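You operate a simulated robot arm through the tools that you are given. There is no shell and no other tool. Be economical: measure what you need, move in short steps, check, and stop when the job is done.

Carry out the task below with a simulated robot arm. There is one attempt and no reset: what you move stays moved.

TASK
Tip the leftover sugar back into its tin, then cover it.
Fine: it is in the blue scoop; lid off to the long platform; put the scoop back.
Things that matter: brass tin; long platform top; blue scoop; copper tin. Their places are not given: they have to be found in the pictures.

Only the result counts: the job must be done as asked and must still hold three seconds after the hand-in. Knocking over, shifting, dropping, spilling or breaking anything else fails it. Lids that push on must go on centred and level and be pressed home; caps that screw on are set level and turned clockwise until they are tight.

THE ROBOT
A 7-joint arm with a two-finger parallel gripper, fixed in place. Base frame: the origin is at the foot of the arm, x ahead of it, y to its left, z up; the work surface is at about z = 0.85. Units: m, degrees, N and s.
With the tool pointing down near the work surface it reaches from about 0.3 to 0.7 m from the base axis. Its first joint turns from -66.0 to 66.0 degrees. Payload 1.57 kg.
The tool frame sits at the grasp point between the pads (the TCP): z along the fingers, y along the line on which they close. The tips reach 0.03 m beyond it. The gripper opens to 0.11 m. The fingers are 0.024 m wide and 0.012 m thick; the gripper's body (0.048 by 0.112 m) begins 0.078 m behind the TCP.
Orientation is that of the tool frame in the base frame, as a unit quaternion [x, y, z, w]. With the fingers straight down and closing along the base's y, the tool's x points along the base's -x, its y along +y and its z along -z.

THE INTERFACE
- The arm moves only by the tool nudge_tool. Its argument "commands" is a list that holds one entry, the list of rows, each a list of 7 numbers: the shift along the base's x, y, z in units of 50 mm (1.0 is 50 mm), then the turn, a rotation vector about the base's x, y, z in units of 5 degrees (1.0 is 5 degrees), then the gripper command, from -1 (shut) to 1 (fully open), values between in proportion. In form: [[[x, y, z, wx, wy, wz, claw], ...]]. A call has 1 to 8 rows; each row shifts and turns the commanded pose from where the row before left it. A call with a number of a shift or a turn outside -1 to 1 is refused whole. Rows are played at 5 a second. More than 0.05 m and 8.6 degrees between two rows, or a gripper value outside its range, and nothing of the call is played. Where a pose cannot be reached the arm comes as near as it can. A force on the tool above 40 N (or 10 N above the force at the start of the call, whichever is more), or a blocked arm, ends the call early, and 0.2 s more pass. Each finger travels about 0.108 m/s and halts on what it meets, pressing with about 37 N; the grip force reading is that of the motor and also rises with nothing between the fingers. The clock runs only during rows and for 0.2 s after the last one: add rows that do not move to give the fingers time. The reply holds the time, the measured pose of the TCP, the force on the tool along the base axes, the opening and the grip force, in the units named above and with some noise.
- Cameras (640 x 400 px; columns grow to the right, rows downward): "scene" is fixed at [0.1635, -0.4036, 1.3837]; the picture's right is [0.75, -0.67, 0.00], its down [-0.50, -0.56, -0.66] and it looks along [0.44, 0.49, -0.75] (base axes); focal length 214 px, centre (320, 200). "wrist" rides on the gripper at [-0.036, 0, -0.08] in the tool frame; the picture's right is [0.00, -1.00, 0.00], its down [0.97, 0.00, -0.24] and it looks along [0.24, 0.00, 0.97] (tool axes); focal length 218 px, centre (320, 200).
- snapshot(camera): a new picture of that camera. The clock stands still meanwhile.
- measure_at(camera, pixels): for up to 12 pixels [column, row] of the newest picture of that camera ("zoom" is the newest enlarged one), the place [x, y, z] in the base frame of the surface seen there, good to about 0.002 m. The clock stands still meanwhile.
- inspect(camera, box): a new picture of the part [left, top, right, bottom] of that camera's present view, enlarged. The clock stands still meanwhile.
- job_done(): hands the job in; it is judged then, once.

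Work in short steps. Measure before you move; look again where a grasp or a placing could have gone wrong, and mend it. You have 80 turns and 34 pictures in all, those below and enlarged ones among them. Open the gripper and draw the arm clear of the work before you hand the job in, unless the task says otherwise; then end with one line.

The tools are called after "Emit:" as name(argument=value, ...) on one line, values as JSON. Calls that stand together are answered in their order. nudge_tool: Moves the arm, as the interface text tells. Its arguments: {"type":"object","properties":{"commands":{"type":"array","items":{"type":"array","items":{"type":"array","items":{"type":"number"}}}}},"required":["commands"]} The other tools are called the same way: snapshot (camera) takes a picture; measure_at (camera, pixels) gives the place of the surface under pixels of a picture; inspect (camera, box) takes an enlarged picture of a part of a camera's view; job_done () hands the job in.

At the start:

```text
time_s: 0.0
tool_pos: [0.3688, 0.0048, 1.2165]
ee_rot: [0.0, 1.0, 0.0, 0.0]
ft_force: [0.8, 0.0, -0.1]
gripper_width: 0.1101
grip_force: 0.1
```

scene: 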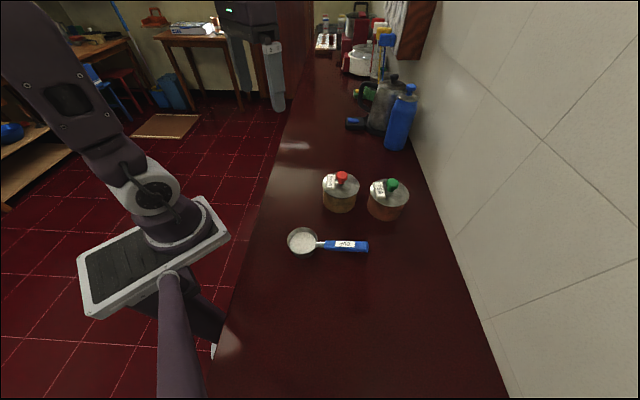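
wrist: 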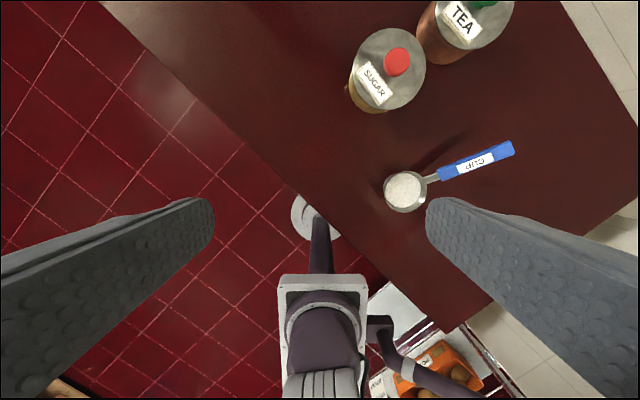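

The brass tin is labelled SUGAR (scene about 341,195) with a red knob; the copper tin (388,200) is labelled TEA. I'll zoom in on the work area and look for the long platform.

Emit:
inspect(camera="scene", box=[260, 150, 440, 270])

Emit:
inspect(camera="wrist", box=[320, 0, 560, 230])

Emit:
measure_at(camera="scene", pixels=[[303, 240], [345, 246], [366, 247], [340, 175], [340, 187], [391, 183], [300, 300], [400, 300], [303, 100], [325, 44], [397, 140], [350, 126]])

```text
3.33 times, centred on (350, 210) of scene
```

zoom: 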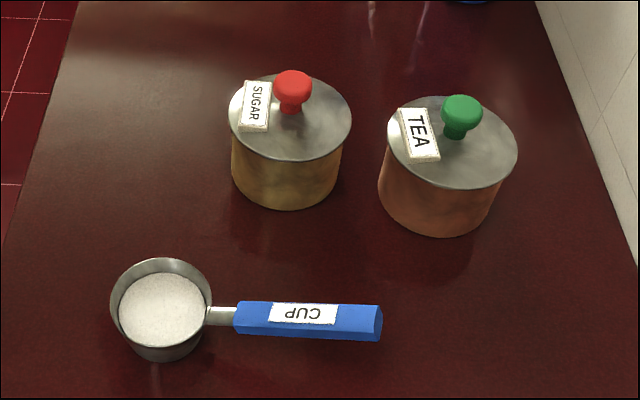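

```text
1.74 times, centred on (440, 115) of wrist
```

zoom: 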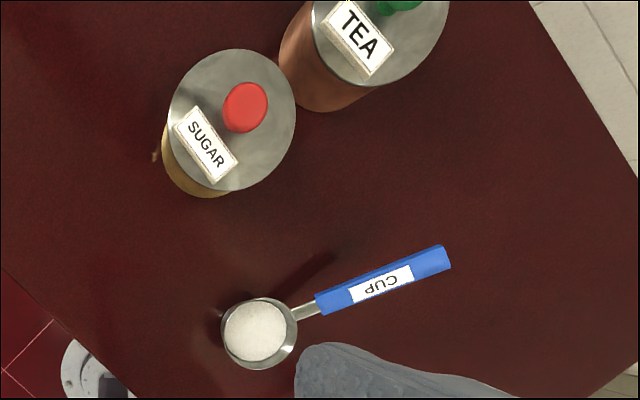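

```text
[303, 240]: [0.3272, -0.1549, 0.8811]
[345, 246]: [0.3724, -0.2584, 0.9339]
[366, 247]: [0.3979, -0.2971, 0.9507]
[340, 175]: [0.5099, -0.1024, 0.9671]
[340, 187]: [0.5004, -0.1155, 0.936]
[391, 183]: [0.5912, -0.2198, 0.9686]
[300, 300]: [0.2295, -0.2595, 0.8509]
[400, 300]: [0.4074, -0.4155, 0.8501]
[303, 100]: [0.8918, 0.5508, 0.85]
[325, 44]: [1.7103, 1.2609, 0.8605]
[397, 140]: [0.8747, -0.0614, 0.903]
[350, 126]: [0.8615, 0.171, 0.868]
```

The only long surface near the tins is the counter itself, so I take that as the long platform. Next I measure the lid, knob and scoop in the enlarged wrist picture.

Emit:
measure_at(camera="zoom", pixels=[[245, 105], [172, 105], [293, 105], [238, 52], [225, 187], [258, 332], [294, 335], [224, 332], [305, 310], [320, 303], [385, 282], [445, 258]])

Emit:
measure_at(camera="scene", pixels=[[326, 194], [357, 186], [342, 174], [341, 180], [341, 196], [342, 208], [290, 238], [318, 240], [335, 244], [335, 248], [360, 243], [360, 250]])

```text
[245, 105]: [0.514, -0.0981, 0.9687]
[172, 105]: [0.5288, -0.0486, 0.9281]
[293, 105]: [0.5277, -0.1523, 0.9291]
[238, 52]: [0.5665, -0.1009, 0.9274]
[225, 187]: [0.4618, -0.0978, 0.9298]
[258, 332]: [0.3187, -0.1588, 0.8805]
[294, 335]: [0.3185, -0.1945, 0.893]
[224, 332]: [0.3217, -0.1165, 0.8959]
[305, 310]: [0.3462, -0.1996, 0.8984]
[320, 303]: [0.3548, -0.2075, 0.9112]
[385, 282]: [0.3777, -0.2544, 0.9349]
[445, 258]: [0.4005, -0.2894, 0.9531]
```

```text
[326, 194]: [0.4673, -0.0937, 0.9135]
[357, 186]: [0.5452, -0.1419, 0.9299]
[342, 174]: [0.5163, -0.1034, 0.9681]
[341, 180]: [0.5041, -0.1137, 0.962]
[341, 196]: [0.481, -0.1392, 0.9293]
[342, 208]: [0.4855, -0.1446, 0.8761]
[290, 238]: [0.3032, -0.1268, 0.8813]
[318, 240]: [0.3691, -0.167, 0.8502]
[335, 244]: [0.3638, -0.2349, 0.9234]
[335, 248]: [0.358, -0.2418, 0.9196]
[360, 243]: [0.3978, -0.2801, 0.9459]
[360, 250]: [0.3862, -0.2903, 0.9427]
```

Lid centre is about (0.514,-0.101), its top at z 0.929 and the knob top at 0.969. The cup is at (0.32,-0.155), with the handle pointing about -58° in azimuth and rising. I measure the tag, the counter edges and candidate free spots for the lid.

Emit:
measure_at(camera="scene", pixels=[[310, 155], [330, 150], [300, 170], [272, 160], [250, 240], [360, 280], [440, 260], [334, 183], [328, 181], [326, 188], [385, 188], [372, 192]])

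Emit:
measure_at(camera="zoom", pixels=[[208, 145], [190, 112], [236, 158], [213, 180], [178, 130], [262, 130], [226, 105], [268, 100], [246, 84], [240, 130], [355, 40], [166, 170]])

```text
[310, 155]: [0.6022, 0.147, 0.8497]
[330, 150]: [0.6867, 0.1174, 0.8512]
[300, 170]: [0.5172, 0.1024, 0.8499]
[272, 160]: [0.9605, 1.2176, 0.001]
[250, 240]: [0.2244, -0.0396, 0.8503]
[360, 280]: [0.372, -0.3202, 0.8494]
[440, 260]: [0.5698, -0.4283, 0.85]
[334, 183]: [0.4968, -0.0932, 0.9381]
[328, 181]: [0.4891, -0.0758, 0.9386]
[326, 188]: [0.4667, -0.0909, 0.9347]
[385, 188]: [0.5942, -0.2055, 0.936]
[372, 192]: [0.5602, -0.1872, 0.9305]
```

```text
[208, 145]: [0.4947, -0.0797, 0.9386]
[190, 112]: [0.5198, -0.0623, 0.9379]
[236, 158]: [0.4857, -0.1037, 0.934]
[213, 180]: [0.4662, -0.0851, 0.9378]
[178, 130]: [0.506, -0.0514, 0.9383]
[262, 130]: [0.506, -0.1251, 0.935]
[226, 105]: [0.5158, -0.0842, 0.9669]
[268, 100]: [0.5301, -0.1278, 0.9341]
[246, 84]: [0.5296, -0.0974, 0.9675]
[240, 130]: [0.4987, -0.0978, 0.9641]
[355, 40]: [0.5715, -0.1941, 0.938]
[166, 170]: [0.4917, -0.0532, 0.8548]
```

The knob centre is (0.514,-0.100) and its radius about 0.016. The tag runs along ~42° on the base-left side, so I close along 45° to keep the fingers off it, and approach above the knob.

Emit:
nudge_tool(commands=[[[0.3625, -0.262, -0.35, 0, 0, -1, 0.3], [0.3625, -0.262, -0.35, 0, 0, -1, 0.3], [0.3625, -0.262, -0.35, 0, 0, -1, 0.3], [0.3625, -0.262, -0.35, 0, 0, -1, 0.3], [0.3625, -0.262, -0.35, 0, 0, -1, 0.3], [0.3625, -0.262, -0.35, 0, 0, -1, 0.3], [0.3625, -0.262, -0.35, 0, 0, -1, 0.3], [0.3625, -0.262, -0.35, 0, 0, -1, 0.3]]])

```text
time_s: 1.8
tool_pos: [0.511, -0.1014, 1.0798]
ee_rot: [0.343, 0.939, 0.0, 0.0]
ft_force: [0.0, 1.0, -0.7]
gripper_width: 0.0715
grip_force: 0.0
```

The approach tracked well (the arm lags a little). I check with the wrist camera before going down.

Emit:
nudge_tool(commands=[[[0, 0, -0.5, 0, 0, -0.5, 0.3], [0, 0, -0.5, 0, 0, 0, 0.3], [0, 0, 0, 0, 0, 0, 0.3]]])

Emit:
snapshot(camera="wrist")

```text
time_s: 2.6
tool_pos: [0.5096, -0.1012, 1.0283]
ee_rot: [0.362, 0.932, 0.0, 0.001]
ft_force: [0.3, 0.8, -0.6]
gripper_width: 0.0716
grip_force: 0.1
```

```text
29 pictures are left
```

wrist: 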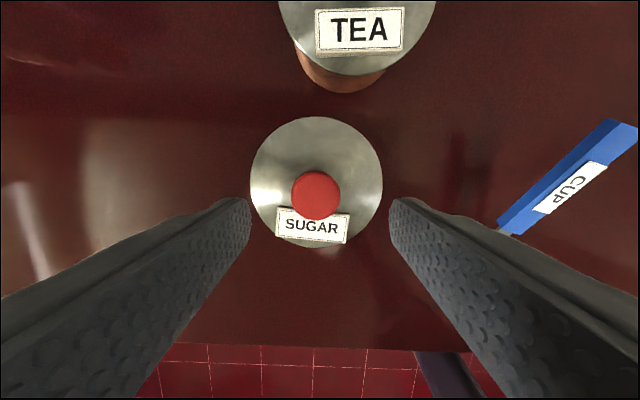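

The knob is at (316,195). I measure it again from here.

Emit:
measure_at(camera="wrist", pixels=[[316, 192], [295, 195], [337, 195], [316, 175], [316, 216], [252, 185], [380, 185], [316, 120], [290, 160], [345, 160], [285, 65], [320, 80]])

```text
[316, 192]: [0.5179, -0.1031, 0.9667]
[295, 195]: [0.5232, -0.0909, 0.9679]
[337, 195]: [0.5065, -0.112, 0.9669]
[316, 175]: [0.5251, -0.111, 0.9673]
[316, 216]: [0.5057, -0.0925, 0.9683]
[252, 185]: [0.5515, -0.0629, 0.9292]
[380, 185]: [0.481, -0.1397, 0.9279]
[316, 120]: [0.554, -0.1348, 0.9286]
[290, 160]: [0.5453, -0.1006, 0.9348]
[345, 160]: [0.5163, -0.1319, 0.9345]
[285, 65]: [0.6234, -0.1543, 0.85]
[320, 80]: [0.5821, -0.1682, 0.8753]
```

Knob centre is refined to (0.515,-0.1015). I shift about +5 mm in x and go down to z ≈ 0.969.

Emit:
nudge_tool(commands=[[[0.1, 0, -0.4, 0, 0, 0, 0.3], [0, 0, -0.4, 0, 0, 0, 0.3], [0, 0, -0.35, 0, 0, 0, 0.3], [0, 0, 0, 0, 0, 0, 0.3], [0, 0, 0, 0, 0, 0, 0.3]]])

```text
time_s: 3.8
tool_pos: [0.5165, -0.1025, 0.9704]
ee_rot: [0.363, 0.932, 0.0, 0.0]
ft_force: [-0.1, 0.4, 0.5]
gripper_width: 0.0717
grip_force: 0.0
```

At (0.5165,-0.1025,0.970). I close gently on the knob.

Emit:
nudge_tool(commands=[[[0, 0, 0, 0, 0, 0, 0.0], [0, 0, 0, 0, 0, 0, -0.4], [0, 0, 0, 0, 0, 0, -1], [0, 0, 0, 0, 0, 0, -1], [0, 0, 0, 0, 0, 0, -1]]])

```text
time_s: 5.0
tool_pos: [0.5177, -0.1038, 0.9707]
ee_rot: [0.362, 0.932, 0.0, 0.0]
ft_force: [0.2, -0.3, 2.3]
gripper_width: 0.0322
grip_force: 37.1
```

The knob is gripped at 32 mm wide. I lift straight up, slowly.

Emit:
nudge_tool(commands=[[[0, 0, 0.15, 0, 0, 0, -1], [0, 0, 0.15, 0, 0, 0, -1], [0, 0, 0.3, 0, 0, 0, -1], [0, 0, 0.4, 0, 0, 0, -1], [0, 0, 0.4, 0, 0, 0, -1], [0, 0, 0.4, 0, 0, 0, -1], [0, 0, 0, 0, 0, 0, -1]]])

Emit:
snapshot(camera="scene")

```text
time_s: 6.6
tool_pos: [0.5187, -0.1005, 1.0618]
ee_rot: [0.363, 0.932, 0.0, 0.001]
ft_force: [-0.7, -1.0, -0.5]
gripper_width: 0.0323
grip_force: 36.8
```

```text
28 pictures are left
```

scene: 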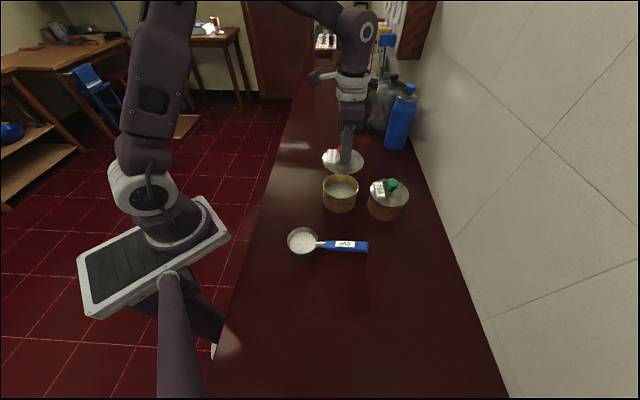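

The lid is off and the tin is open with sugar inside. I zoom in for the lid's underside and the tin rim.

Emit:
inspect(camera="scene", box=[300, 135, 400, 225])

Emit:
measure_at(camera="scene", pixels=[[341, 186], [333, 188], [350, 185], [323, 186], [357, 184], [340, 179], [340, 202], [342, 172], [323, 160], [363, 160]])

```text
4.44 times, centred on (350, 180) of scene
```

zoom: 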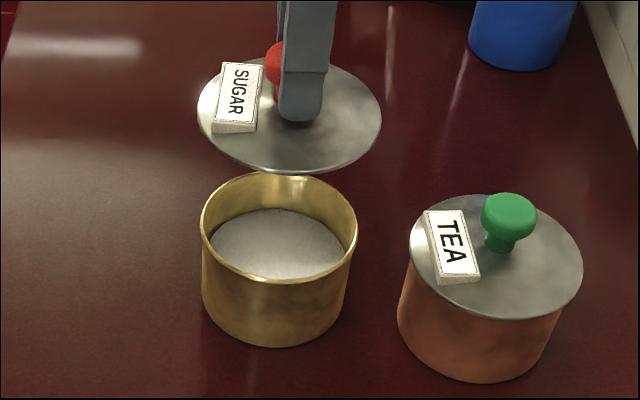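

```text
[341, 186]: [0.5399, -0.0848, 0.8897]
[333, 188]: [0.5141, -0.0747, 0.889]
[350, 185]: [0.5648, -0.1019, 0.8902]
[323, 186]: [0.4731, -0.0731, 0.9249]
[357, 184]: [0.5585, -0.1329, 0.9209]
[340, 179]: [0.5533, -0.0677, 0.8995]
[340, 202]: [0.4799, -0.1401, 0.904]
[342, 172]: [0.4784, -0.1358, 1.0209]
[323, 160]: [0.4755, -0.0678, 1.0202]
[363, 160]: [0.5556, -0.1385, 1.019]
```

The lid is level in the grip. I carry it to a clear counter spot near (0.58, 0.07).

Emit:
nudge_tool(commands=[[[0.2, 0.57, 0, 0, 0, 0, -1], [0.2, 0.57, 0, 0, 0, 0, -1], [0.2, 0.57, 0, 0, 0, 0, -1], [0.2, 0.57, -0.2, 0, 0, 0, -1], [0.2, 0.57, -0.4, 0, 0, 0, -1], [0.2, 0.57, -0.5, 0, 0, 0, -1], [0, 0, -0.5, 0, 0, 0, -1], [0, 0, -0.4, 0, 0, 0, -1]]])

Emit:
inspect(camera="scene", box=[260, 110, 400, 210])

```text
time_s: 8.4
tool_pos: [0.5765, 0.0702, 0.9591]
ee_rot: [0.363, 0.932, 0.0, 0.0]
ft_force: [0.2, 0.7, -1.1]
gripper_width: 0.0323
grip_force: 36.7
```

```text
4.00 times, centred on (330, 160) of scene
```

zoom: 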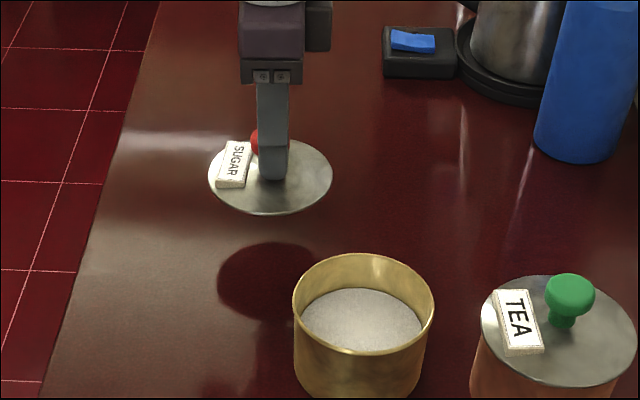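

The spot is clear and the shadow lies on the counter. I lower towards about 0.91.

Emit:
nudge_tool(commands=[[[0, 0, -0.35, 0, 0, 0, -1], [0, 0, -0.3, 0, 0, 0, -1], [0, 0, -0.15, 0, 0, 0, -1], [0, 0, -0.06, 0, 0, 0, -1], [0, 0, 0, 0, 0, 0, -1]]])

```text
time_s: 9.6
tool_pos: [0.5769, 0.071, 0.9171]
ee_rot: [0.363, 0.932, 0.0, 0.0]
ft_force: [-0.7, -0.3, 0.1]
gripper_width: 0.0321
grip_force: 36.6
```

Still no contact at 0.917. I go on in 3 mm steps.

Emit:
nudge_tool(commands=[[[0, 0, -0.06, 0, 0, 0, -1], [0, 0, -0.06, 0, 0, 0, -1], [0, 0, -0.06, 0, 0, 0, -1], [0, 0, 0, 0, 0, 0, -1]]])

```text
time_s: 10.6
tool_pos: [0.578, 0.0705, 0.9079]
ee_rot: [0.363, 0.932, 0.0, 0.0]
ft_force: [-0.5, -0.3, 0.2]
gripper_width: 0.0322
grip_force: 37.2
```

No contact yet; 2 mm steps now.

Emit:
nudge_tool(commands=[[[0, 0, -0.04, 0, 0, 0, -1], [0, 0, -0.04, 0, 0, 0, -1], [0, 0, -0.04, 0, 0, 0, -1], [0, 0, 0, 0, 0, 0, -1]]])

```text
time_s: 11.6
tool_pos: [0.5767, 0.0711, 0.9036]
ee_rot: [0.363, 0.932, 0.0, 0.0]
ft_force: [-8.0, -2.3, 24.0]
gripper_width: 0.0324
grip_force: 37.4
```

Contact (24 N up) at z 0.9036: the lid is on the counter. I relieve the push by 1.5 mm, then open.

Emit:
nudge_tool(commands=[[[0, 0, 0.03, 0, 0, 0, -1], [0, 0, 0, 0, 0, 0, -0.3], [0, 0, 0, 0, 0, 0, 0.1], [0, 0, 0, 0, 0, 0, 0.3], [0, 0, 0.3, 0, 0, 0, 0.3], [0, 0, 0.8, 0, 0, 0, 0.3], [0, 0, 0.9, 0, 0, 0, 0.3], [0, 0, 0.9, 0, 0, 0, 0.3]]])

Emit:
inspect(camera="scene", box=[260, 110, 400, 210])

```text
time_s: 13.4
tool_pos: [0.5755, 0.0694, 1.0513]
ee_rot: [0.363, 0.932, 0.0, 0.0]
ft_force: [0.2, 0.4, -0.2]
gripper_width: 0.0715
grip_force: 0.0
```

```text
4.00 times, centred on (330, 160) of scene
```

zoom: 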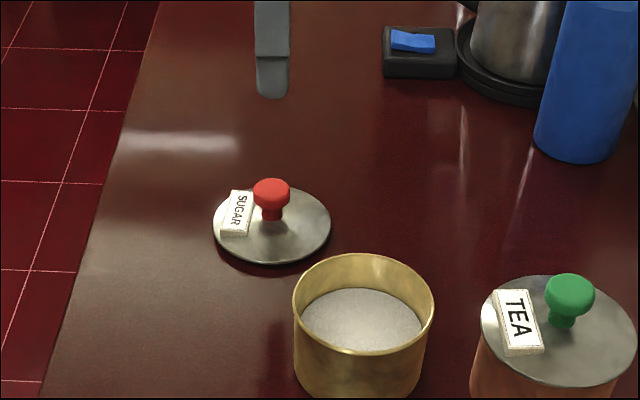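

The lid rests level on the counter. I measure the tin rim and lid in this view, then move up.

Emit:
measure_at(camera="zoom", pixels=[[295, 300], [432, 300], [364, 255], [364, 351], [310, 278], [420, 330], [420, 275], [305, 330], [271, 190], [271, 210], [240, 250], [320, 225]])

Emit:
nudge_tool(commands=[[[-0.4, -0.6, 1, 0, 0, -0.5, 0.3], [-0.4, -0.8, 1, 0, 0, -0.5, 0.3], [-0.4, -0.8, 0, 0, 0, -0.5, 0.3], [-0.4, -0.8, 0, 0, 0, -0.5, 0.3], [-0.4, -0.8, 0, 0, 0, -0.5, 0.3], [-0.4, -0.8, 0, 0, 0, -0.5, 0.3], [-0.2, -0.8, 0, 0, 0, 0, 0.3], [0, 0, 0, 0, 0, 0, 0.3]]])

```text
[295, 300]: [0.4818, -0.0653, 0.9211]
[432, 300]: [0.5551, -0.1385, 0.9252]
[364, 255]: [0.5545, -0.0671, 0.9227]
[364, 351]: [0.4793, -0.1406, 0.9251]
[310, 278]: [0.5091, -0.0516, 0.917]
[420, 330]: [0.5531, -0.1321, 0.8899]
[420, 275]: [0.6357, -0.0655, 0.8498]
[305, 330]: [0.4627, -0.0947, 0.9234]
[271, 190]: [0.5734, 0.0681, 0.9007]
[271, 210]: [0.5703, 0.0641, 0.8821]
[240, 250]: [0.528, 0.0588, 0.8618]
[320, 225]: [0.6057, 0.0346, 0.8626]
```

```text
refused: row 1 steps farther than a row can; nothing moved
```

A row may shift at most 50 mm in total. I split the move and swing up and over towards a pour pose for a dry run of the wrist in free air.

Emit:
nudge_tool(commands=[[[0, 0, 0.95, 0, 0, -1, 0.3], [0, 0, 0.95, 0, 0, -1, 0.3], [-0.4, -0.8, 0, 0, 0, -1, 0.3], [-0.4, -0.8, 0, 0, 0, -1, 0.3], [-0.4, -0.8, 0, 0, 0, -1, 0.3], [-0.4, -0.8, 0, 0, 0, -1, 0.3], [-0.4, -0.8, 0, 0, 0, -1, 0.3], [-0.4, -0.8, 0, 0, 0, -1, 0.3]]])

Emit:
nudge_tool(commands=[[[0, -0.4, 0, 0, 0, -1, 0.3], [0, -0.2, 0, 0, 0, -1, 0.3], [0, 0, 0, 0, 0, -1, 0.3], [0, 0, 0, 0, 0, -1, 0.3], [0, 0, 0, 0, 0, -1, 0.3], [0, 0, 0, 0, 0, -1, 0.3], [0, 0, 0, 0, 0, -1, 0.3], [0, 0, 0, 0, 0, -0.5, 0.3]]])

```text
time_s: 15.2
tool_pos: [0.4566, -0.1676, 1.1431]
ee_rot: [0.66, 0.751, 0.001, 0.0]
ft_force: [-0.5, -1.1, 0.3]
gripper_width: 0.0716
grip_force: 0.0
```

```text
time_s: 17.0
tool_pos: [0.4566, -0.1995, 1.1429]
ee_rot: [0.866, 0.5, 0.001, 0.0]
ft_force: [-0.3, 0.0, -0.6]
gripper_width: 0.0713
grip_force: 0.0
```

Yaw -120° is reachable. Now I dry-run the tilt about the handle axis (-0.5,-0.866,0) in free air.

Emit:
nudge_tool(commands=[[[0, 0, 0, -0.5, -0.866, 0, 0.3], [0, 0, 0, -0.5, -0.866, 0, 0.3], [0, 0, 0, -0.5, -0.866, 0, 0.3], [0, 0, 0, -0.5, -0.866, 0, 0.3], [0, 0, 0, -0.5, -0.866, 0, 0.3], [0, 0, 0, -0.5, -0.866, 0, 0.3], [0, 0, 0, -0.5, -0.866, 0, 0.3], [0, 0, 0, -0.5, -0.866, 0, 0.3]]])

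Emit:
nudge_tool(commands=[[[0, 0, -0.2, -0.5, -0.866, 0, 0.3], [0, 0, -0.2, -0.5, -0.866, 0, 0.3], [0, 0, -0.2, -0.5, -0.866, 0, 0.3], [0, 0, -0.2, -0.5, -0.866, 0, 0.3], [0, 0, -0.2, -0.5, -0.866, 0, 0.3], [0, 0, -0.2, -0.5, -0.866, 0, 0.3], [0, 0, -0.2, -0.5, -0.866, 0, 0.3], [0, 0, -0.2, -0.5, -0.866, 0, 0.3]]])

Emit:
nudge_tool(commands=[[[0, 0, 0, -0.5, -0.866, 0, 0.3], [0, 0, 0, -0.5, -0.866, 0, 0.3], [0, 0, 0, -0.5, -0.866, 0, 0.3], [0, 0, 0, -0.5, -0.866, 0, 0.3], [0, 0, 0, -0.5, -0.866, 0, 0.3], [0, 0, 0, -0.5, -0.866, 0, 0.3], [0, 0, 0, -0.5, -0.866, 0, 0.3], [0, 0, 0, -0.5, -0.866, 0, 0.3]]])

```text
time_s: 18.8
tool_pos: [0.4579, -0.2009, 1.1416]
ee_rot: [0.814, 0.47, 0.172, 0.296]
ft_force: [0.0, -0.8, -0.1]
gripper_width: 0.0714
grip_force: 0.2
```

```text
time_s: 20.6
tool_pos: [0.4806, -0.2013, 1.0737]
ee_rot: [0.719, 0.443, 0.267, 0.465]
ft_force: [0.2, 0.8, 0.1]
gripper_width: 0.0716
grip_force: 0.0
out of reach, approached as far as the arm can: row 4, 5, 6, 7, 8
```

```text
time_s: 22.4
tool_pos: [0.5254, -0.2082, 1.1011]
ee_rot: [0.56, 0.349, 0.369, 0.655]
ft_force: [-0.4, -0.2, -0.8]
gripper_width: 0.0711
grip_force: 0.0
out of reach, approached as far as the arm can: row 1, 2, 3, 4, 5, 8
```

Partial reach: the horizontal tool works better at a larger radius. I look at the arm's posture.

Emit:
snapshot(camera="scene")

```text
24 pictures are left
```

scene: 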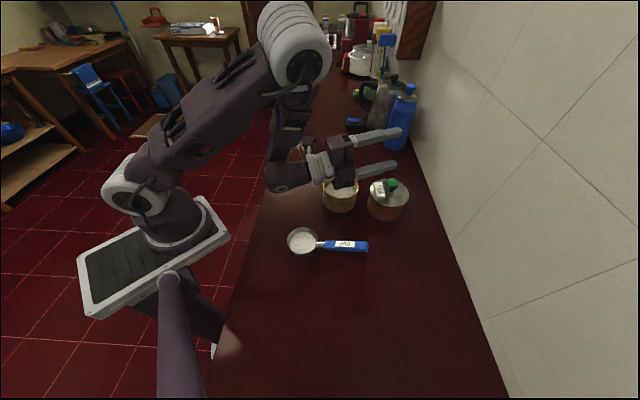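

The commanded tilt is 120° but the arm only reaches about 97° here. I shift outward and up to see whether the full tilt becomes reachable.

Emit:
nudge_tool(commands=[[[0.5, -0.2, 0.2, 0, 0, 0, 0.3], [0.5, -0.2, 0.2, 0, 0, 0, 0.3], [0.5, -0.2, 0.2, 0, 0, 0, 0.3], [0, 0, 0, 0, 0, 0, 0.3]]])

```text
time_s: 23.4
tool_pos: [0.5975, -0.2407, 1.1313]
ee_rot: [0.56, 0.35, 0.369, 0.654]
ft_force: [0.3, -0.1, 0.2]
gripper_width: 0.0714
grip_force: 0.0
```

The command restarts from the achieved pose. I tilt further at this larger radius to find the limit.

Emit:
nudge_tool(commands=[[[0, 0, 0, -0.5, -0.866, 0, 0.3], [0, 0, 0, -0.5, -0.866, 0, 0.3], [0, 0, 0, -0.5, -0.866, 0, 0.3], [0, 0, 0, -0.5, -0.866, 0, 0.3], [0, 0, 0, -0.5, -0.866, 0, 0.3], [0, 0, 0, -0.5, -0.866, 0, 0.3], [0, 0, 0, 0, 0, 0, 0.3]]])

```text
time_s: 25.0
tool_pos: [0.5989, -0.2386, 1.1303]
ee_rot: [0.374, 0.238, 0.436, 0.783]
ft_force: [-1.0, 0.3, 1.4]
gripper_width: 0.0715
grip_force: 0.0
```

127° is reached here. I move inward and down with this tilt to find how close it holds.

Emit:
nudge_tool(commands=[[[-0.3, 0, -0.3, 0, 0, 0, 0.3], [-0.3, 0, -0.3, 0, 0, 0, 0.3], [-0.3, 0, -0.3, 0, 0, 0, 0.3], [-0.2, 0, -0.2, 0, 0, 0, 0.3], [-0.2, 0, -0.1, 0, 0, 0, 0.3]]])

```text
time_s: 26.2
tool_pos: [0.5485, -0.2364, 1.0681]
ee_rot: [0.374, 0.24, 0.437, 0.782]
ft_force: [-0.1, -0.7, 0.8]
gripper_width: 0.0717
grip_force: 0.0
out of reach, approached as far as the arm can: row 4, 5
```

127° holds at (0.549,-0.236,1.068). I now test a handle azimuth of -60° (the scoop's own heading) by rotating +60° about the vertical at this spot, still in free air above the copper knob.

Emit:
nudge_tool(commands=[[[0, 0, 0, 0, 0, 1, 0.3], [0, 0, 0, 0, 0, 1, 0.3], [0, 0, 0, 0, 0, 1, 0.3], [0, 0, 0, 0, 0, 1, 0.3], [0, 0, 0, 0, 0, 1, 0.3], [0, 0, 0, 0, 0, 1, 0.3]]])

Emit:
nudge_tool(commands=[[[0, 0, 0, 0, 0, 1, 0.3], [0, 0, 0, 0, 0, 1, 0.3], [0, 0, 0, 0, 0, 1, 0.3], [0, 0, 0, 0, 0, 1, 0.3], [0, 0, 0, 0, 0, 1, 0.3], [0, 0, 0, 0, 0, 1, 0.3]]])

```text
time_s: 27.6
tool_pos: [0.5492, -0.2345, 1.0695]
ee_rot: [0.299, 0.327, 0.626, 0.642]
ft_force: [0.4, -0.9, 0.0]
gripper_width: 0.0712
grip_force: 0.0
```

```text
time_s: 29.0
tool_pos: [0.5501, -0.2363, 1.0698]
ee_rot: [0.204, 0.396, 0.77, 0.458]
ft_force: [0.6, 0.3, 0.0]
gripper_width: 0.0717
grip_force: 0.0
```

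Fully reachable. I test lower and slightly closer: about (0.535,-0.25,1.02).

Emit:
nudge_tool(commands=[[[-0.15, -0.14, -0.33, 0, 0, 0, 0.3], [-0.15, -0.14, -0.33, 0, 0, 0, 0.3], [0, 0, -0.3, 0, 0, 0, 0.3]]])

Emit:
snapshot(camera="scene")

```text
time_s: 29.8
tool_pos: [0.5337, -0.2503, 1.0252]
ee_rot: [0.201, 0.395, 0.769, 0.461]
ft_force: [-0.1, -0.2, 0.4]
gripper_width: 0.0713
grip_force: 0.1
```

```text
23 pictures are left
```

scene: 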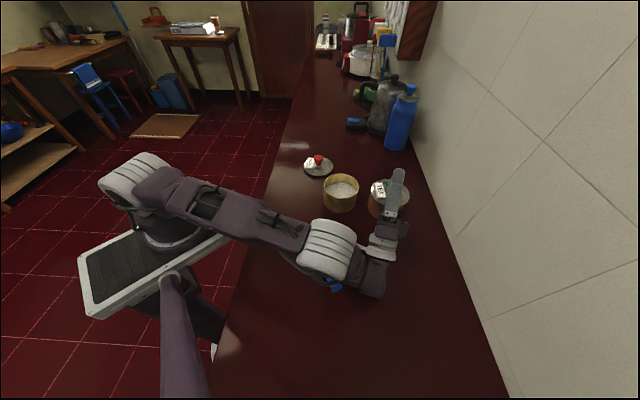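

A small blue thing shows at (333,285) by the elbow, which could be an arm part or the scoop. I zoom in before moving.

Emit:
inspect(camera="scene", box=[260, 210, 420, 310])

Emit:
measure_at(camera="scene", pixels=[[334, 286], [330, 255], [368, 290], [290, 265], [310, 270]])

```text
4.00 times, centred on (340, 260) of scene
```

zoom: 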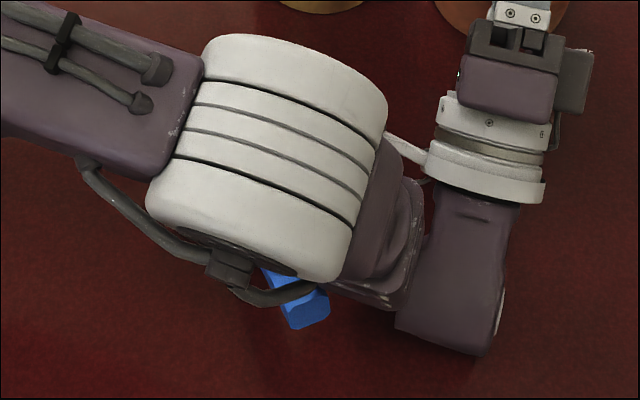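

```text
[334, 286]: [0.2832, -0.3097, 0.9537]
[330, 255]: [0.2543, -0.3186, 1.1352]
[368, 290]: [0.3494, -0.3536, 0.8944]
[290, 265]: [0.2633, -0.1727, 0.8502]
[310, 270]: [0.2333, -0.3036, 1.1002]
```

The handle end is now at (0.283,-0.310,0.954), so the elbow or forearm swept the scoop around during my dry run. I retrace exactly in reverse to come clear without further contact, then check the sugar.

Emit:
nudge_tool(commands=[[[0, 0, 0.3, 0, 0, 0, 0.3], [0.15, 0.14, 0.33, 0, 0, 0, 0.3], [0.15, 0.14, 0.33, 0, 0, 0, 0.3], [0, 0, 0.3, 0, 0, 0, 0.3], [0.2, 0, 0.3, 0, 0, 0, 0.3], [0.2, 0, 0.4, 0, 0, 0, 0.3]]])

Emit:
inspect(camera="scene", box=[220, 190, 420, 310])

```text
time_s: 31.2
tool_pos: [0.5685, -0.2355, 1.12]
ee_rot: [0.204, 0.394, 0.77, 0.459]
ft_force: [-0.7, -0.4, 0.8]
gripper_width: 0.0718
grip_force: 0.1
```

```text
3.20 times, centred on (320, 250) of scene
```

zoom: 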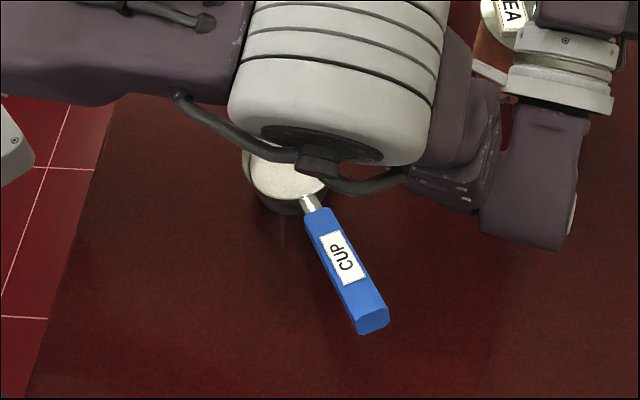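

The scoop is still upright with its sugar, only swivelled. I raise more and unwind the yaw.

Emit:
nudge_tool(commands=[[[0, 0, 0.5, 0, 0, 0, 0.3], [0, 0, 0.5, 0, 0, -1, 0.3], [0, 0, 0.3, 0, 0, -1, 0.3], [0, 0, 0, 0.5, 0.866, -1, 0.3], [0, 0, 0, 0.5, 0.866, 0, 0.3], [0, 0, 0, 0.5, 0.866, 0, 0.3], [0, 0, 0, 0.5, 0.866, 0, 0.3], [0, 0, 0, 0.5, 0.866, 0, 0.3]]])

Emit:
inspect(camera="scene", box=[220, 130, 420, 310])

```text
time_s: 33.0
tool_pos: [0.5684, -0.2355, 1.1852]
ee_rot: [0.442, 0.381, 0.679, 0.445]
ft_force: [-0.3, 0.7, -0.5]
gripper_width: 0.0714
grip_force: 0.2
```

```text
2.22 times, centred on (320, 220) of scene
```

zoom: 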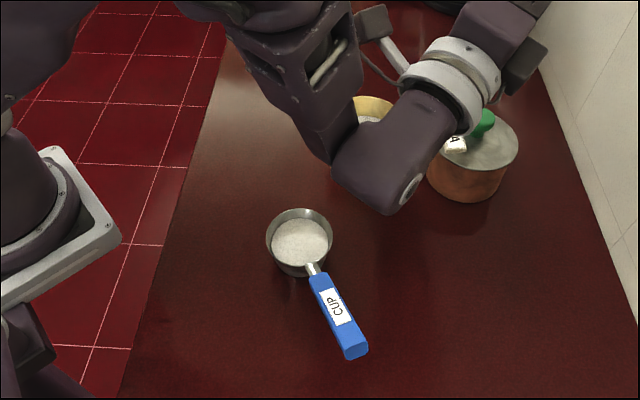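

The scoop stands upright with no sugar spilled and the arm is clear of it. I measure its present pose.

Emit:
measure_at(camera="zoom", pixels=[[299, 240], [267, 240], [332, 240], [299, 210], [299, 268], [313, 272], [320, 282], [338, 310], [330, 314], [345, 306], [355, 345], [270, 300]])

```text
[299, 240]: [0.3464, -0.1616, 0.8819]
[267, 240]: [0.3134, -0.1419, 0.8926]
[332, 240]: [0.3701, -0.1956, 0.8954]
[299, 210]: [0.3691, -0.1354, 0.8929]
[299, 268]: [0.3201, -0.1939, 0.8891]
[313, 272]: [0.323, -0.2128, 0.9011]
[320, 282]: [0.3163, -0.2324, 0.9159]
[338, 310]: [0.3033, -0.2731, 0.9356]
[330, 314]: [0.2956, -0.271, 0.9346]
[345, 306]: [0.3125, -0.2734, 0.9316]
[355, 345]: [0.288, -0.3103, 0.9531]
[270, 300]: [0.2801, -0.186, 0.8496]
```

The cup is now at about (0.343,-0.167) and the handle points to -111°; the original was about (0.322,-0.156) at -59°. I unwind the tool to vertical in free air, pulling back towards the scoop at height.

Emit:
nudge_tool(commands=[[[0, 0, 0.3, -0.13, 0.98, 0, 0.3], [0, 0, 0.3, -0.13, 0.98, 0, 0.3], [-0.1, 0, 0, -0.13, 0.98, 0, 0.3], [-0.1, 0, 0, -0.13, 0.98, 0, 0.3], [-0.2, 0, 0, -0.13, 0.98, 0, 0.3], [-0.2, 0, 0, -0.13, 0.98, 0, 0.3], [-0.2, 0, 0, -0.13, 0.98, 0, 0.3], [-0.2, 0, 0, -0.13, 0.98, 0, 0.3]]])

Emit:
nudge_tool(commands=[[[-0.2, 0, 0, -0.13, 0.98, 0, 0.3], [-0.2, 0, 0, -0.13, 0.98, 0, 0.3], [-0.2, 0, 0, -0.13, 0.98, 0, 0.3], [-0.2, 0, 0, -0.13, 0.98, 0, 0.3], [-0.2, 0, 0, -0.13, 0.98, 0, 0.3], [-0.2, 0, 0, -0.13, 0.98, 0, 0.3], [-0.2, 0, 0, -0.13, 0.98, 0, 0.3], [-0.2, 0, 0, -0.13, 0.98, 0, 0.3]]])

Emit:
nudge_tool(commands=[[[-0.2, 0, 0, -0.13, 0.98, 0, 0.3], [-0.2, 0, 0, -0.13, 0.98, 0, 0.3], [-0.2, 0, 0, -0.13, 0.98, 0, 0.3], [-0.2, 0, 0, -0.13, 0.98, 0, 0.3], [-0.2, 0, 0, -0.13, 0.98, 0, 0.3], [-0.2, 0, 0, -0.13, 0.98, 0, 0.3], [0, 0, 0, 0, 0, 0, 0.3]]])

```text
time_s: 34.8
tool_pos: [0.5168, -0.2349, 1.215]
ee_rot: [0.622, 0.541, 0.473, 0.312]
ft_force: [0.3, 0.3, -0.2]
gripper_width: 0.0718
grip_force: 0.1
```

```text
time_s: 36.6
tool_pos: [0.4413, -0.2558, 1.1917]
ee_rot: [0.741, 0.608, 0.25, 0.137]
ft_force: [0.2, -0.3, -0.8]
gripper_width: 0.0715
grip_force: 0.0
out of reach, approached as far as the arm can: row 4, 5, 6
```

```text
time_s: 38.2
tool_pos: [0.3811, -0.255, 1.1911]
ee_rot: [0.776, 0.63, 0.032, 0.003]
ft_force: [0.2, 0.1, 0.4]
gripper_width: 0.0718
grip_force: 0.0
```

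Almost vertical (3.7° off). I correct the tilt and yaw and move above the handle grasp point (0.298,-0.284).

Emit:
nudge_tool(commands=[[[-0.4, -0.15, -0.2, -0.41, 0.61, 0, 0.0], [-0.4, -0.15, -0.2, 0, 0, -0.9, 0.0], [-0.4, -0.15, -0.4, 0, 0, -0.92, 0.0], [-0.46, -0.13, -0.4, 0, 0, 0, 0.0], [0, 0, -0.6, 0, 0, 0, 0.0], [0, 0, -0.6, 0, 0, 0, 0.0], [0, 0, -0.6, 0, 0, 0, 0.0], [0, 0, 0, 0, 0, 0, 0.0]]])

Emit:
snapshot(camera="wrist")

```text
time_s: 40.0
tool_pos: [0.2973, -0.2837, 1.0423]
ee_rot: [0.824, 0.567, 0.001, 0.002]
ft_force: [-0.1, 0.6, 0.5]
gripper_width: 0.055
grip_force: 0.0
```

```text
19 pictures are left
```

wrist: 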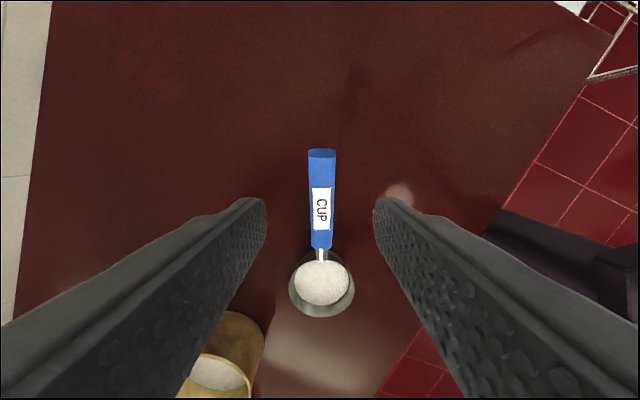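

The handle is well aligned between the fingers. I measure handle points to set the final position.

Emit:
measure_at(camera="wrist", pixels=[[321, 152], [321, 175], [320, 200], [321, 240], [308, 195], [335, 195], [322, 283], [322, 316], [290, 285], [354, 285]])

```text
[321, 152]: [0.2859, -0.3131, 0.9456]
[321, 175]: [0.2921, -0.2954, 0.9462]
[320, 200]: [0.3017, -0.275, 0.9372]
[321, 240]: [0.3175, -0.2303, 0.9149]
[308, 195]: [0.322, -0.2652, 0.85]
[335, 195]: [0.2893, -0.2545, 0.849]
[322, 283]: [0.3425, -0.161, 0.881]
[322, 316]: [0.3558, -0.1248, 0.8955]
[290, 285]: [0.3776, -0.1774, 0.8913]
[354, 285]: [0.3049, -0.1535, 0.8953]
```

The TCP lies over the handle line. I go down to z ≈ 0.935 and close.

Emit:
nudge_tool(commands=[[[0, 0, -0.5, 0, 0, 0, 0.0], [0, 0, -0.5, 0, 0, 0, 0.0], [0, 0, -0.5, 0, 0, 0, 0.0], [0, 0, -0.4, 0, 0, 0, 0.0], [0, 0, -0.23, 0, 0, 0, 0.0], [0, 0, 0, 0, 0, 0, 0.0]]])

Emit:
nudge_tool(commands=[[[0, 0, 0, 0, 0, 0, -0.3], [0, 0, 0, 0, 0, 0, -0.5], [0, 0, 0, 0, 0, 0, -0.7], [0, 0, 0, 0, 0, 0, -1], [0, 0, 0, 0, 0, 0, -1]]])

```text
time_s: 41.4
tool_pos: [0.2962, -0.2825, 0.9341]
ee_rot: [0.824, 0.567, 0.001, 0.002]
ft_force: [0.8, -0.3, 1.6]
gripper_width: 0.0549
grip_force: 0.0
```

```text
time_s: 42.6
tool_pos: [0.297, -0.282, 0.9341]
ee_rot: [0.824, 0.567, 0.002, 0.0]
ft_force: [0.3, 0.1, 1.0]
gripper_width: 0.0217
grip_force: 34.8
```

Gripped at 21.7 mm wide. I lift slowly and check that the scoop stays level.

Emit:
nudge_tool(commands=[[[0, 0, 0.1, 0, 0, 0, -1], [0, 0, 0.2, 0, 0, 0, -1], [0, 0, 0.3, 0, 0, 0, -1], [0, 0, 0.4, 0, 0, 0, -1], [0, 0, 0.4, 0, 0, 0, -1], [0, 0, 0.4, 0, 0, 0, -1], [0, 0, 0.4, 0, 0, 0, -1]]])

Emit:
inspect(camera="scene", box=[220, 150, 420, 290])

```text
time_s: 44.2
tool_pos: [0.2992, -0.2813, 1.045]
ee_rot: [0.824, 0.567, 0.002, 0.001]
ft_force: [0.2, 0.9, -1.2]
gripper_width: 0.0216
grip_force: 34.4
```

```text
2.86 times, centred on (320, 220) of scene
```

zoom: 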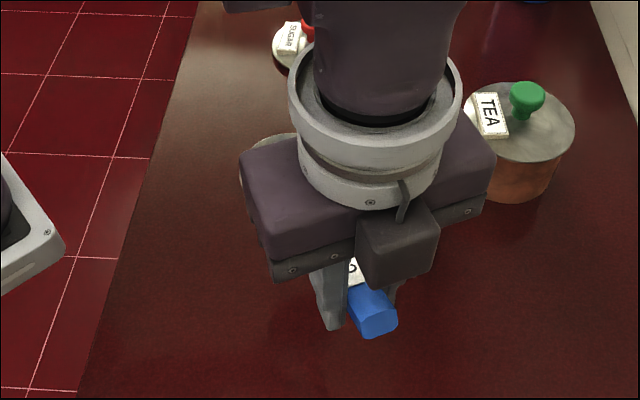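

The scoop is lifted and held. I carry it level to above the tin, turning to handle azimuth -60° and rising to z ≈ 1.08.

Emit:
nudge_tool(commands=[[[0, 0, 0.35, 0, 0, 0, -1], [0.2, 0.05, 0.35, 0, 0, 0.5, -1], [0.4, 0.1, 0, 0, 0, 0.75, -1], [0.4, 0.1, 0, 0, 0, 0.75, -1], [0.4, 0.1, 0, 0, 0, 0.75, -1], [0.4, 0.1, 0, 0, 0, 0.75, -1], [0.4, 0.1, 0, 0, 0, 0.75, -1], [0.2, 0.05, 0, 0, 0, 0.5, -1]]])

Emit:
snapshot(camera="scene")

```text
time_s: 46.0
tool_pos: [0.4176, -0.2543, 1.0803]
ee_rot: [0.689, 0.725, 0.002, 0.001]
ft_force: [-0.2, 0.3, 0.5]
gripper_width: 0.0217
grip_force: 35.0
```

```text
17 pictures are left
```

scene: 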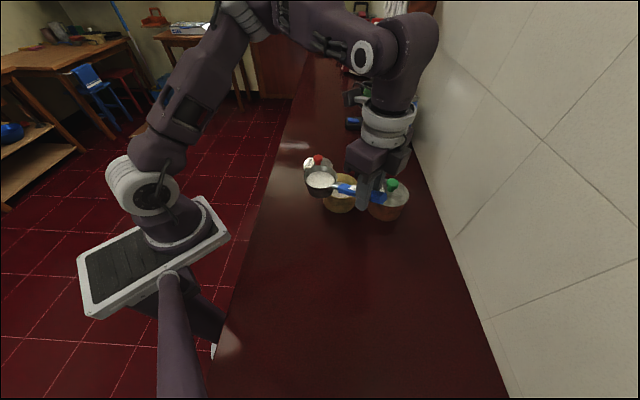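

The scoop is held level with its sugar. I go on to the tin.

Emit:
nudge_tool(commands=[[[0.4, 0.1, 0, 0, 0, 0.7, -1], [0.45, 0.12, 0, 0, 0, 0.75, -1], [0.45, 0.12, 0, 0, 0, 0.75, -1], [0.45, 0.12, 0, 0, 0, 0.75, -1], [0.45, 0.12, 0, 0, 0, 0.75, -1], [0.45, 0.12, 0, 0, 0, 0.75, -1], [0.4, 0.12, 0, 0, 0, 0.75, -1], [0.15, 0.06, 0, 0, 0, 0.2, -1]]])

Emit:
inspect(camera="scene", box=[280, 110, 440, 230])

```text
time_s: 47.8
tool_pos: [0.5761, -0.2093, 1.0802]
ee_rot: [0.501, 0.865, 0.002, 0.001]
ft_force: [0.2, 0.2, -0.4]
gripper_width: 0.0215
grip_force: 34.8
```

```text
3.33 times, centred on (360, 170) of scene
```

zoom: 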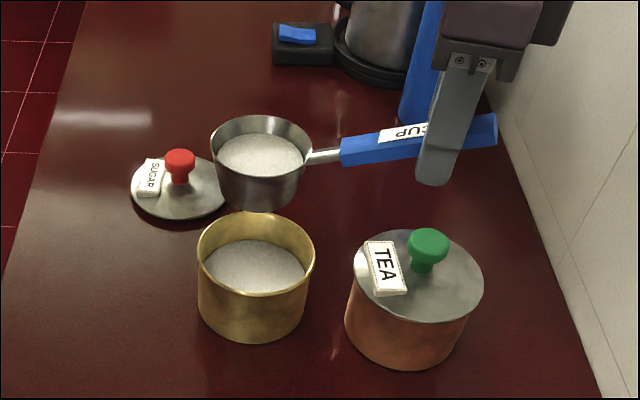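

Level above the tin. I measure the cup rim for exact offsets.

Emit:
measure_at(camera="zoom", pixels=[[213, 148], [311, 150], [262, 118], [262, 176], [262, 153], [198, 255], [314, 255], [256, 214], [256, 294], [255, 265], [425, 240], [180, 160]])

```text
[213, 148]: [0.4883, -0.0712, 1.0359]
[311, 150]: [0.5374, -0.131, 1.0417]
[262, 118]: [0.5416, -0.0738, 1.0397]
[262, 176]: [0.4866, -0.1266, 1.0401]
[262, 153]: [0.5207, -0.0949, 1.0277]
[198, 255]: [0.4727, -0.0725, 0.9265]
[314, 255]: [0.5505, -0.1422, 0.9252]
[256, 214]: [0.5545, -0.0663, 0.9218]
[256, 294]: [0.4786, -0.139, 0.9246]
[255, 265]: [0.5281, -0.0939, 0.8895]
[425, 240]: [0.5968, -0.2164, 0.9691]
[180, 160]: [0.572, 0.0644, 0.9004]
```

The cup (0.5135,-0.1005) is centred over the tin (0.515,-0.104). I start the roll about the handle axis: the first 30°, lowering 30 mm.

Emit:
nudge_tool(commands=[[[0.02, 0, -0.1, 0.5, -0.866, 0, -1], [0.02, 0, -0.1, 0.5, -0.866, 0, -1], [0.02, 0, -0.1, 0.5, -0.866, 0, -1], [0.02, 0, -0.1, 0.5, -0.866, 0, -1], [0.02, 0, -0.1, 0.5, -0.866, 0, -1], [0.02, 0, -0.1, 0.5, -0.866, 0, -1]]])

Emit:
inspect(camera="scene", box=[280, 110, 440, 230])

```text
time_s: 49.2
tool_pos: [0.583, -0.2088, 1.0513]
ee_rot: [0.483, 0.836, 0.227, 0.13]
ft_force: [-1.0, -0.1, -1.0]
gripper_width: 0.0212
grip_force: 34.6
```

```text
3.33 times, centred on (360, 170) of scene
```

zoom: 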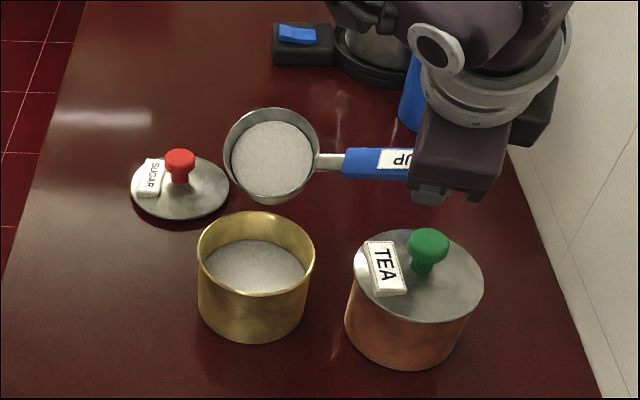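

The lip is computed at (0.509,-0.107), inside the tin, and no sugar is flowing yet. I tilt on with compensation so the lip stays over the centre.

Emit:
nudge_tool(commands=[[[-0.049, -0.028, -0.05, 0.5, -0.866, 0, -1], [-0.049, -0.028, -0.05, 0.5, -0.866, 0, -1], [-0.049, -0.028, -0.05, 0.5, -0.866, 0, -1], [-0.049, -0.028, -0.05, 0.5, -0.866, 0, -1]]])

Emit:
inspect(camera="scene", box=[280, 110, 440, 230])

```text
time_s: 50.2
tool_pos: [0.5727, -0.2154, 1.0406]
ee_rot: [0.454, 0.783, 0.368, 0.212]
ft_force: [-0.1, -0.1, -1.3]
gripper_width: 0.0213
grip_force: 34.3
```

```text
3.33 times, centred on (360, 170) of scene
```

zoom: 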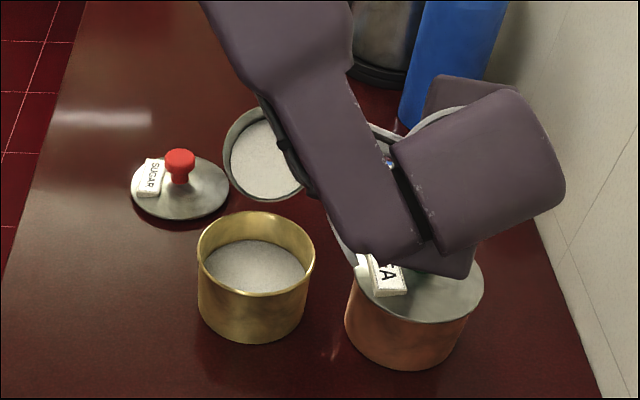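

The arm's links swung into view near the copper tin. I measure how high they are.

Emit:
measure_at(camera="zoom", pixels=[[455, 268], [400, 255], [480, 160], [540, 190], [370, 230], [420, 200], [480, 240], [260, 150], [265, 198], [227, 150], [303, 190]])

Emit:
snapshot(camera="scene")

```text
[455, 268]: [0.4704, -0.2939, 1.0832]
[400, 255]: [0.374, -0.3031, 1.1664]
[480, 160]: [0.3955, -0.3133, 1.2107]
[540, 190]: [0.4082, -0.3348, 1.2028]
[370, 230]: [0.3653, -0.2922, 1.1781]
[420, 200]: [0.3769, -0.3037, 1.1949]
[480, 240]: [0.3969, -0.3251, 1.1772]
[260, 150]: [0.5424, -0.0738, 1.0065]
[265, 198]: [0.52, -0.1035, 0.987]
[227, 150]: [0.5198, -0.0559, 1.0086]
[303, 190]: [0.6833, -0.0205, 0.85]
```

```text
13 pictures are left
```

scene: 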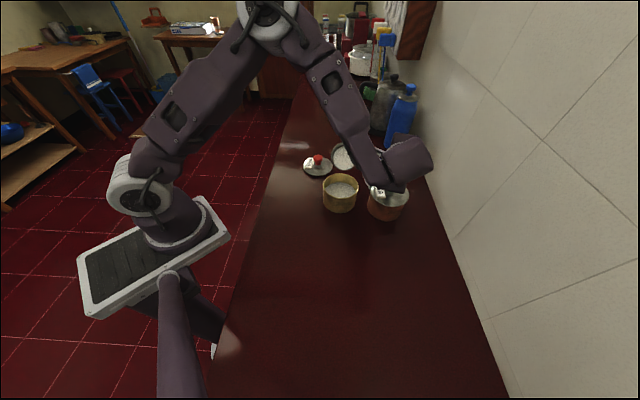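

The links are well above (≥1.08) and the lip is at (0.520,-0.1035,0.987), over the tin centre. I tilt a further 20°.

Emit:
nudge_tool(commands=[[[-0.08, -0.046, 0, 0.5, -0.866, 0, -1], [-0.08, -0.046, 0, 0.5, -0.866, 0, -1], [-0.08, -0.046, 0, 0.5, -0.866, 0, -1], [-0.08, -0.046, 0, 0.5, -0.866, 0, -1]]])

```text
time_s: 51.2
tool_pos: [0.5561, -0.2245, 1.0401]
ee_rot: [0.41, 0.708, 0.499, 0.287]
ft_force: [0.2, 0.1, -0.3]
gripper_width: 0.0212
grip_force: 34.6
```

On track at 70°. Next 20° to 90°.

Emit:
nudge_tool(commands=[[[-0.067, -0.039, 0, 0.5, -0.866, 0, -1], [-0.067, -0.039, 0, 0.5, -0.866, 0, -1], [-0.067, -0.039, 0, 0.5, -0.866, 0, -1], [-0.067, -0.039, 0, 0.5, -0.866, 0, -1], [0, 0, 0, 0, 0, 0, -1]]])

Emit:
snapshot(camera="scene")

```text
time_s: 52.4
tool_pos: [0.5414, -0.2319, 1.0397]
ee_rot: [0.353, 0.611, 0.615, 0.353]
ft_force: [0.3, -0.4, -0.1]
gripper_width: 0.0212
grip_force: 33.8
```

```text
12 pictures are left
```

scene: 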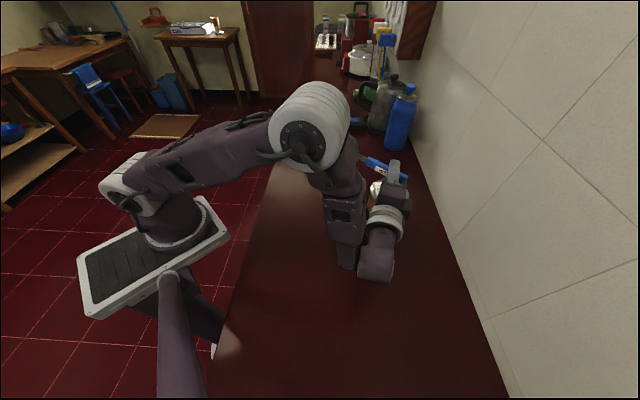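

At 90° and on target. I continue to about 130°, rising 20 mm to keep the elbow off the counter.

Emit:
nudge_tool(commands=[[[-0.022, -0.012, 0.05, 0.5, -0.866, 0, -1], [-0.022, -0.012, 0.05, 0.5, -0.866, 0, -1], [-0.022, -0.012, 0.05, 0.5, -0.866, 0, -1], [-0.022, -0.012, 0.05, 0.5, -0.866, 0, -1]]])

Emit:
nudge_tool(commands=[[[-0.022, -0.012, 0.05, 0.5, -0.866, 0, -1], [-0.022, -0.012, 0.05, 0.5, -0.866, 0, -1], [-0.022, -0.012, 0.05, 0.5, -0.866, 0, -1], [-0.022, -0.012, 0.05, 0.5, -0.866, 0, -1], [0, 0, 0, 0, 0, 0, -1], [0, 0, 0, 0, 0, 0, -1]]])

Emit:
snapshot(camera="scene")

```text
time_s: 53.4
tool_pos: [0.5385, -0.2335, 1.0511]
ee_rot: [0.285, 0.495, 0.711, 0.41]
ft_force: [0.8, 0.7, -0.8]
gripper_width: 0.0215
grip_force: 34.6
```

```text
time_s: 54.8
tool_pos: [0.5356, -0.2368, 1.0602]
ee_rot: [0.211, 0.365, 0.787, 0.451]
ft_force: [1.1, 0.6, -1.1]
gripper_width: 0.0217
grip_force: 34.6
```

```text
11 pictures are left
```

scene: 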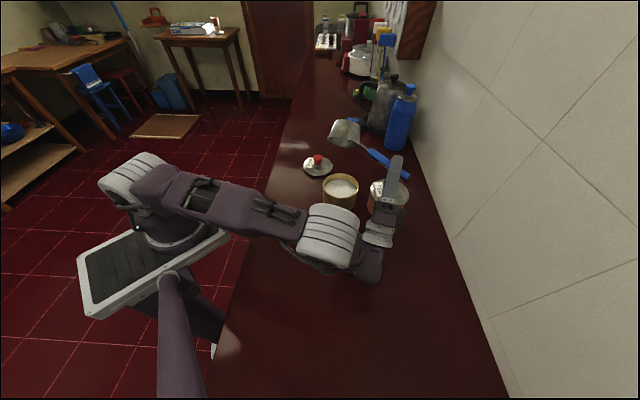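

The tin looks fuller. I zoom in on the cup and tin.

Emit:
inspect(camera="scene", box=[290, 105, 430, 225])

Emit:
measure_at(camera="scene", pixels=[[343, 130], [340, 145], [333, 130], [352, 145], [340, 187], [333, 190], [347, 187], [370, 265], [340, 262]])

```text
3.33 times, centred on (360, 165) of scene
```

zoom: 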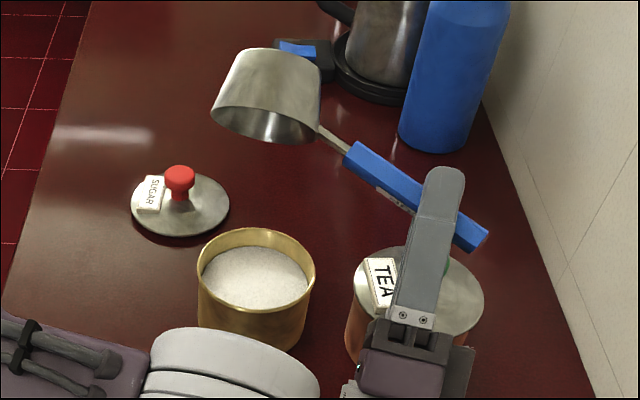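

```text
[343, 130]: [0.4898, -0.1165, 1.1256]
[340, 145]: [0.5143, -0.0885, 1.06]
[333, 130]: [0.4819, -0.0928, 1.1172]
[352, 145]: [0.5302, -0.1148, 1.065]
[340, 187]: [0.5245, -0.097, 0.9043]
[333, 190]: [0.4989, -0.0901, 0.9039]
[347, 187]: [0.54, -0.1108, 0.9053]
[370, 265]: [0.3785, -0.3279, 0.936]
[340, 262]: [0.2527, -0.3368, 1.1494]
```

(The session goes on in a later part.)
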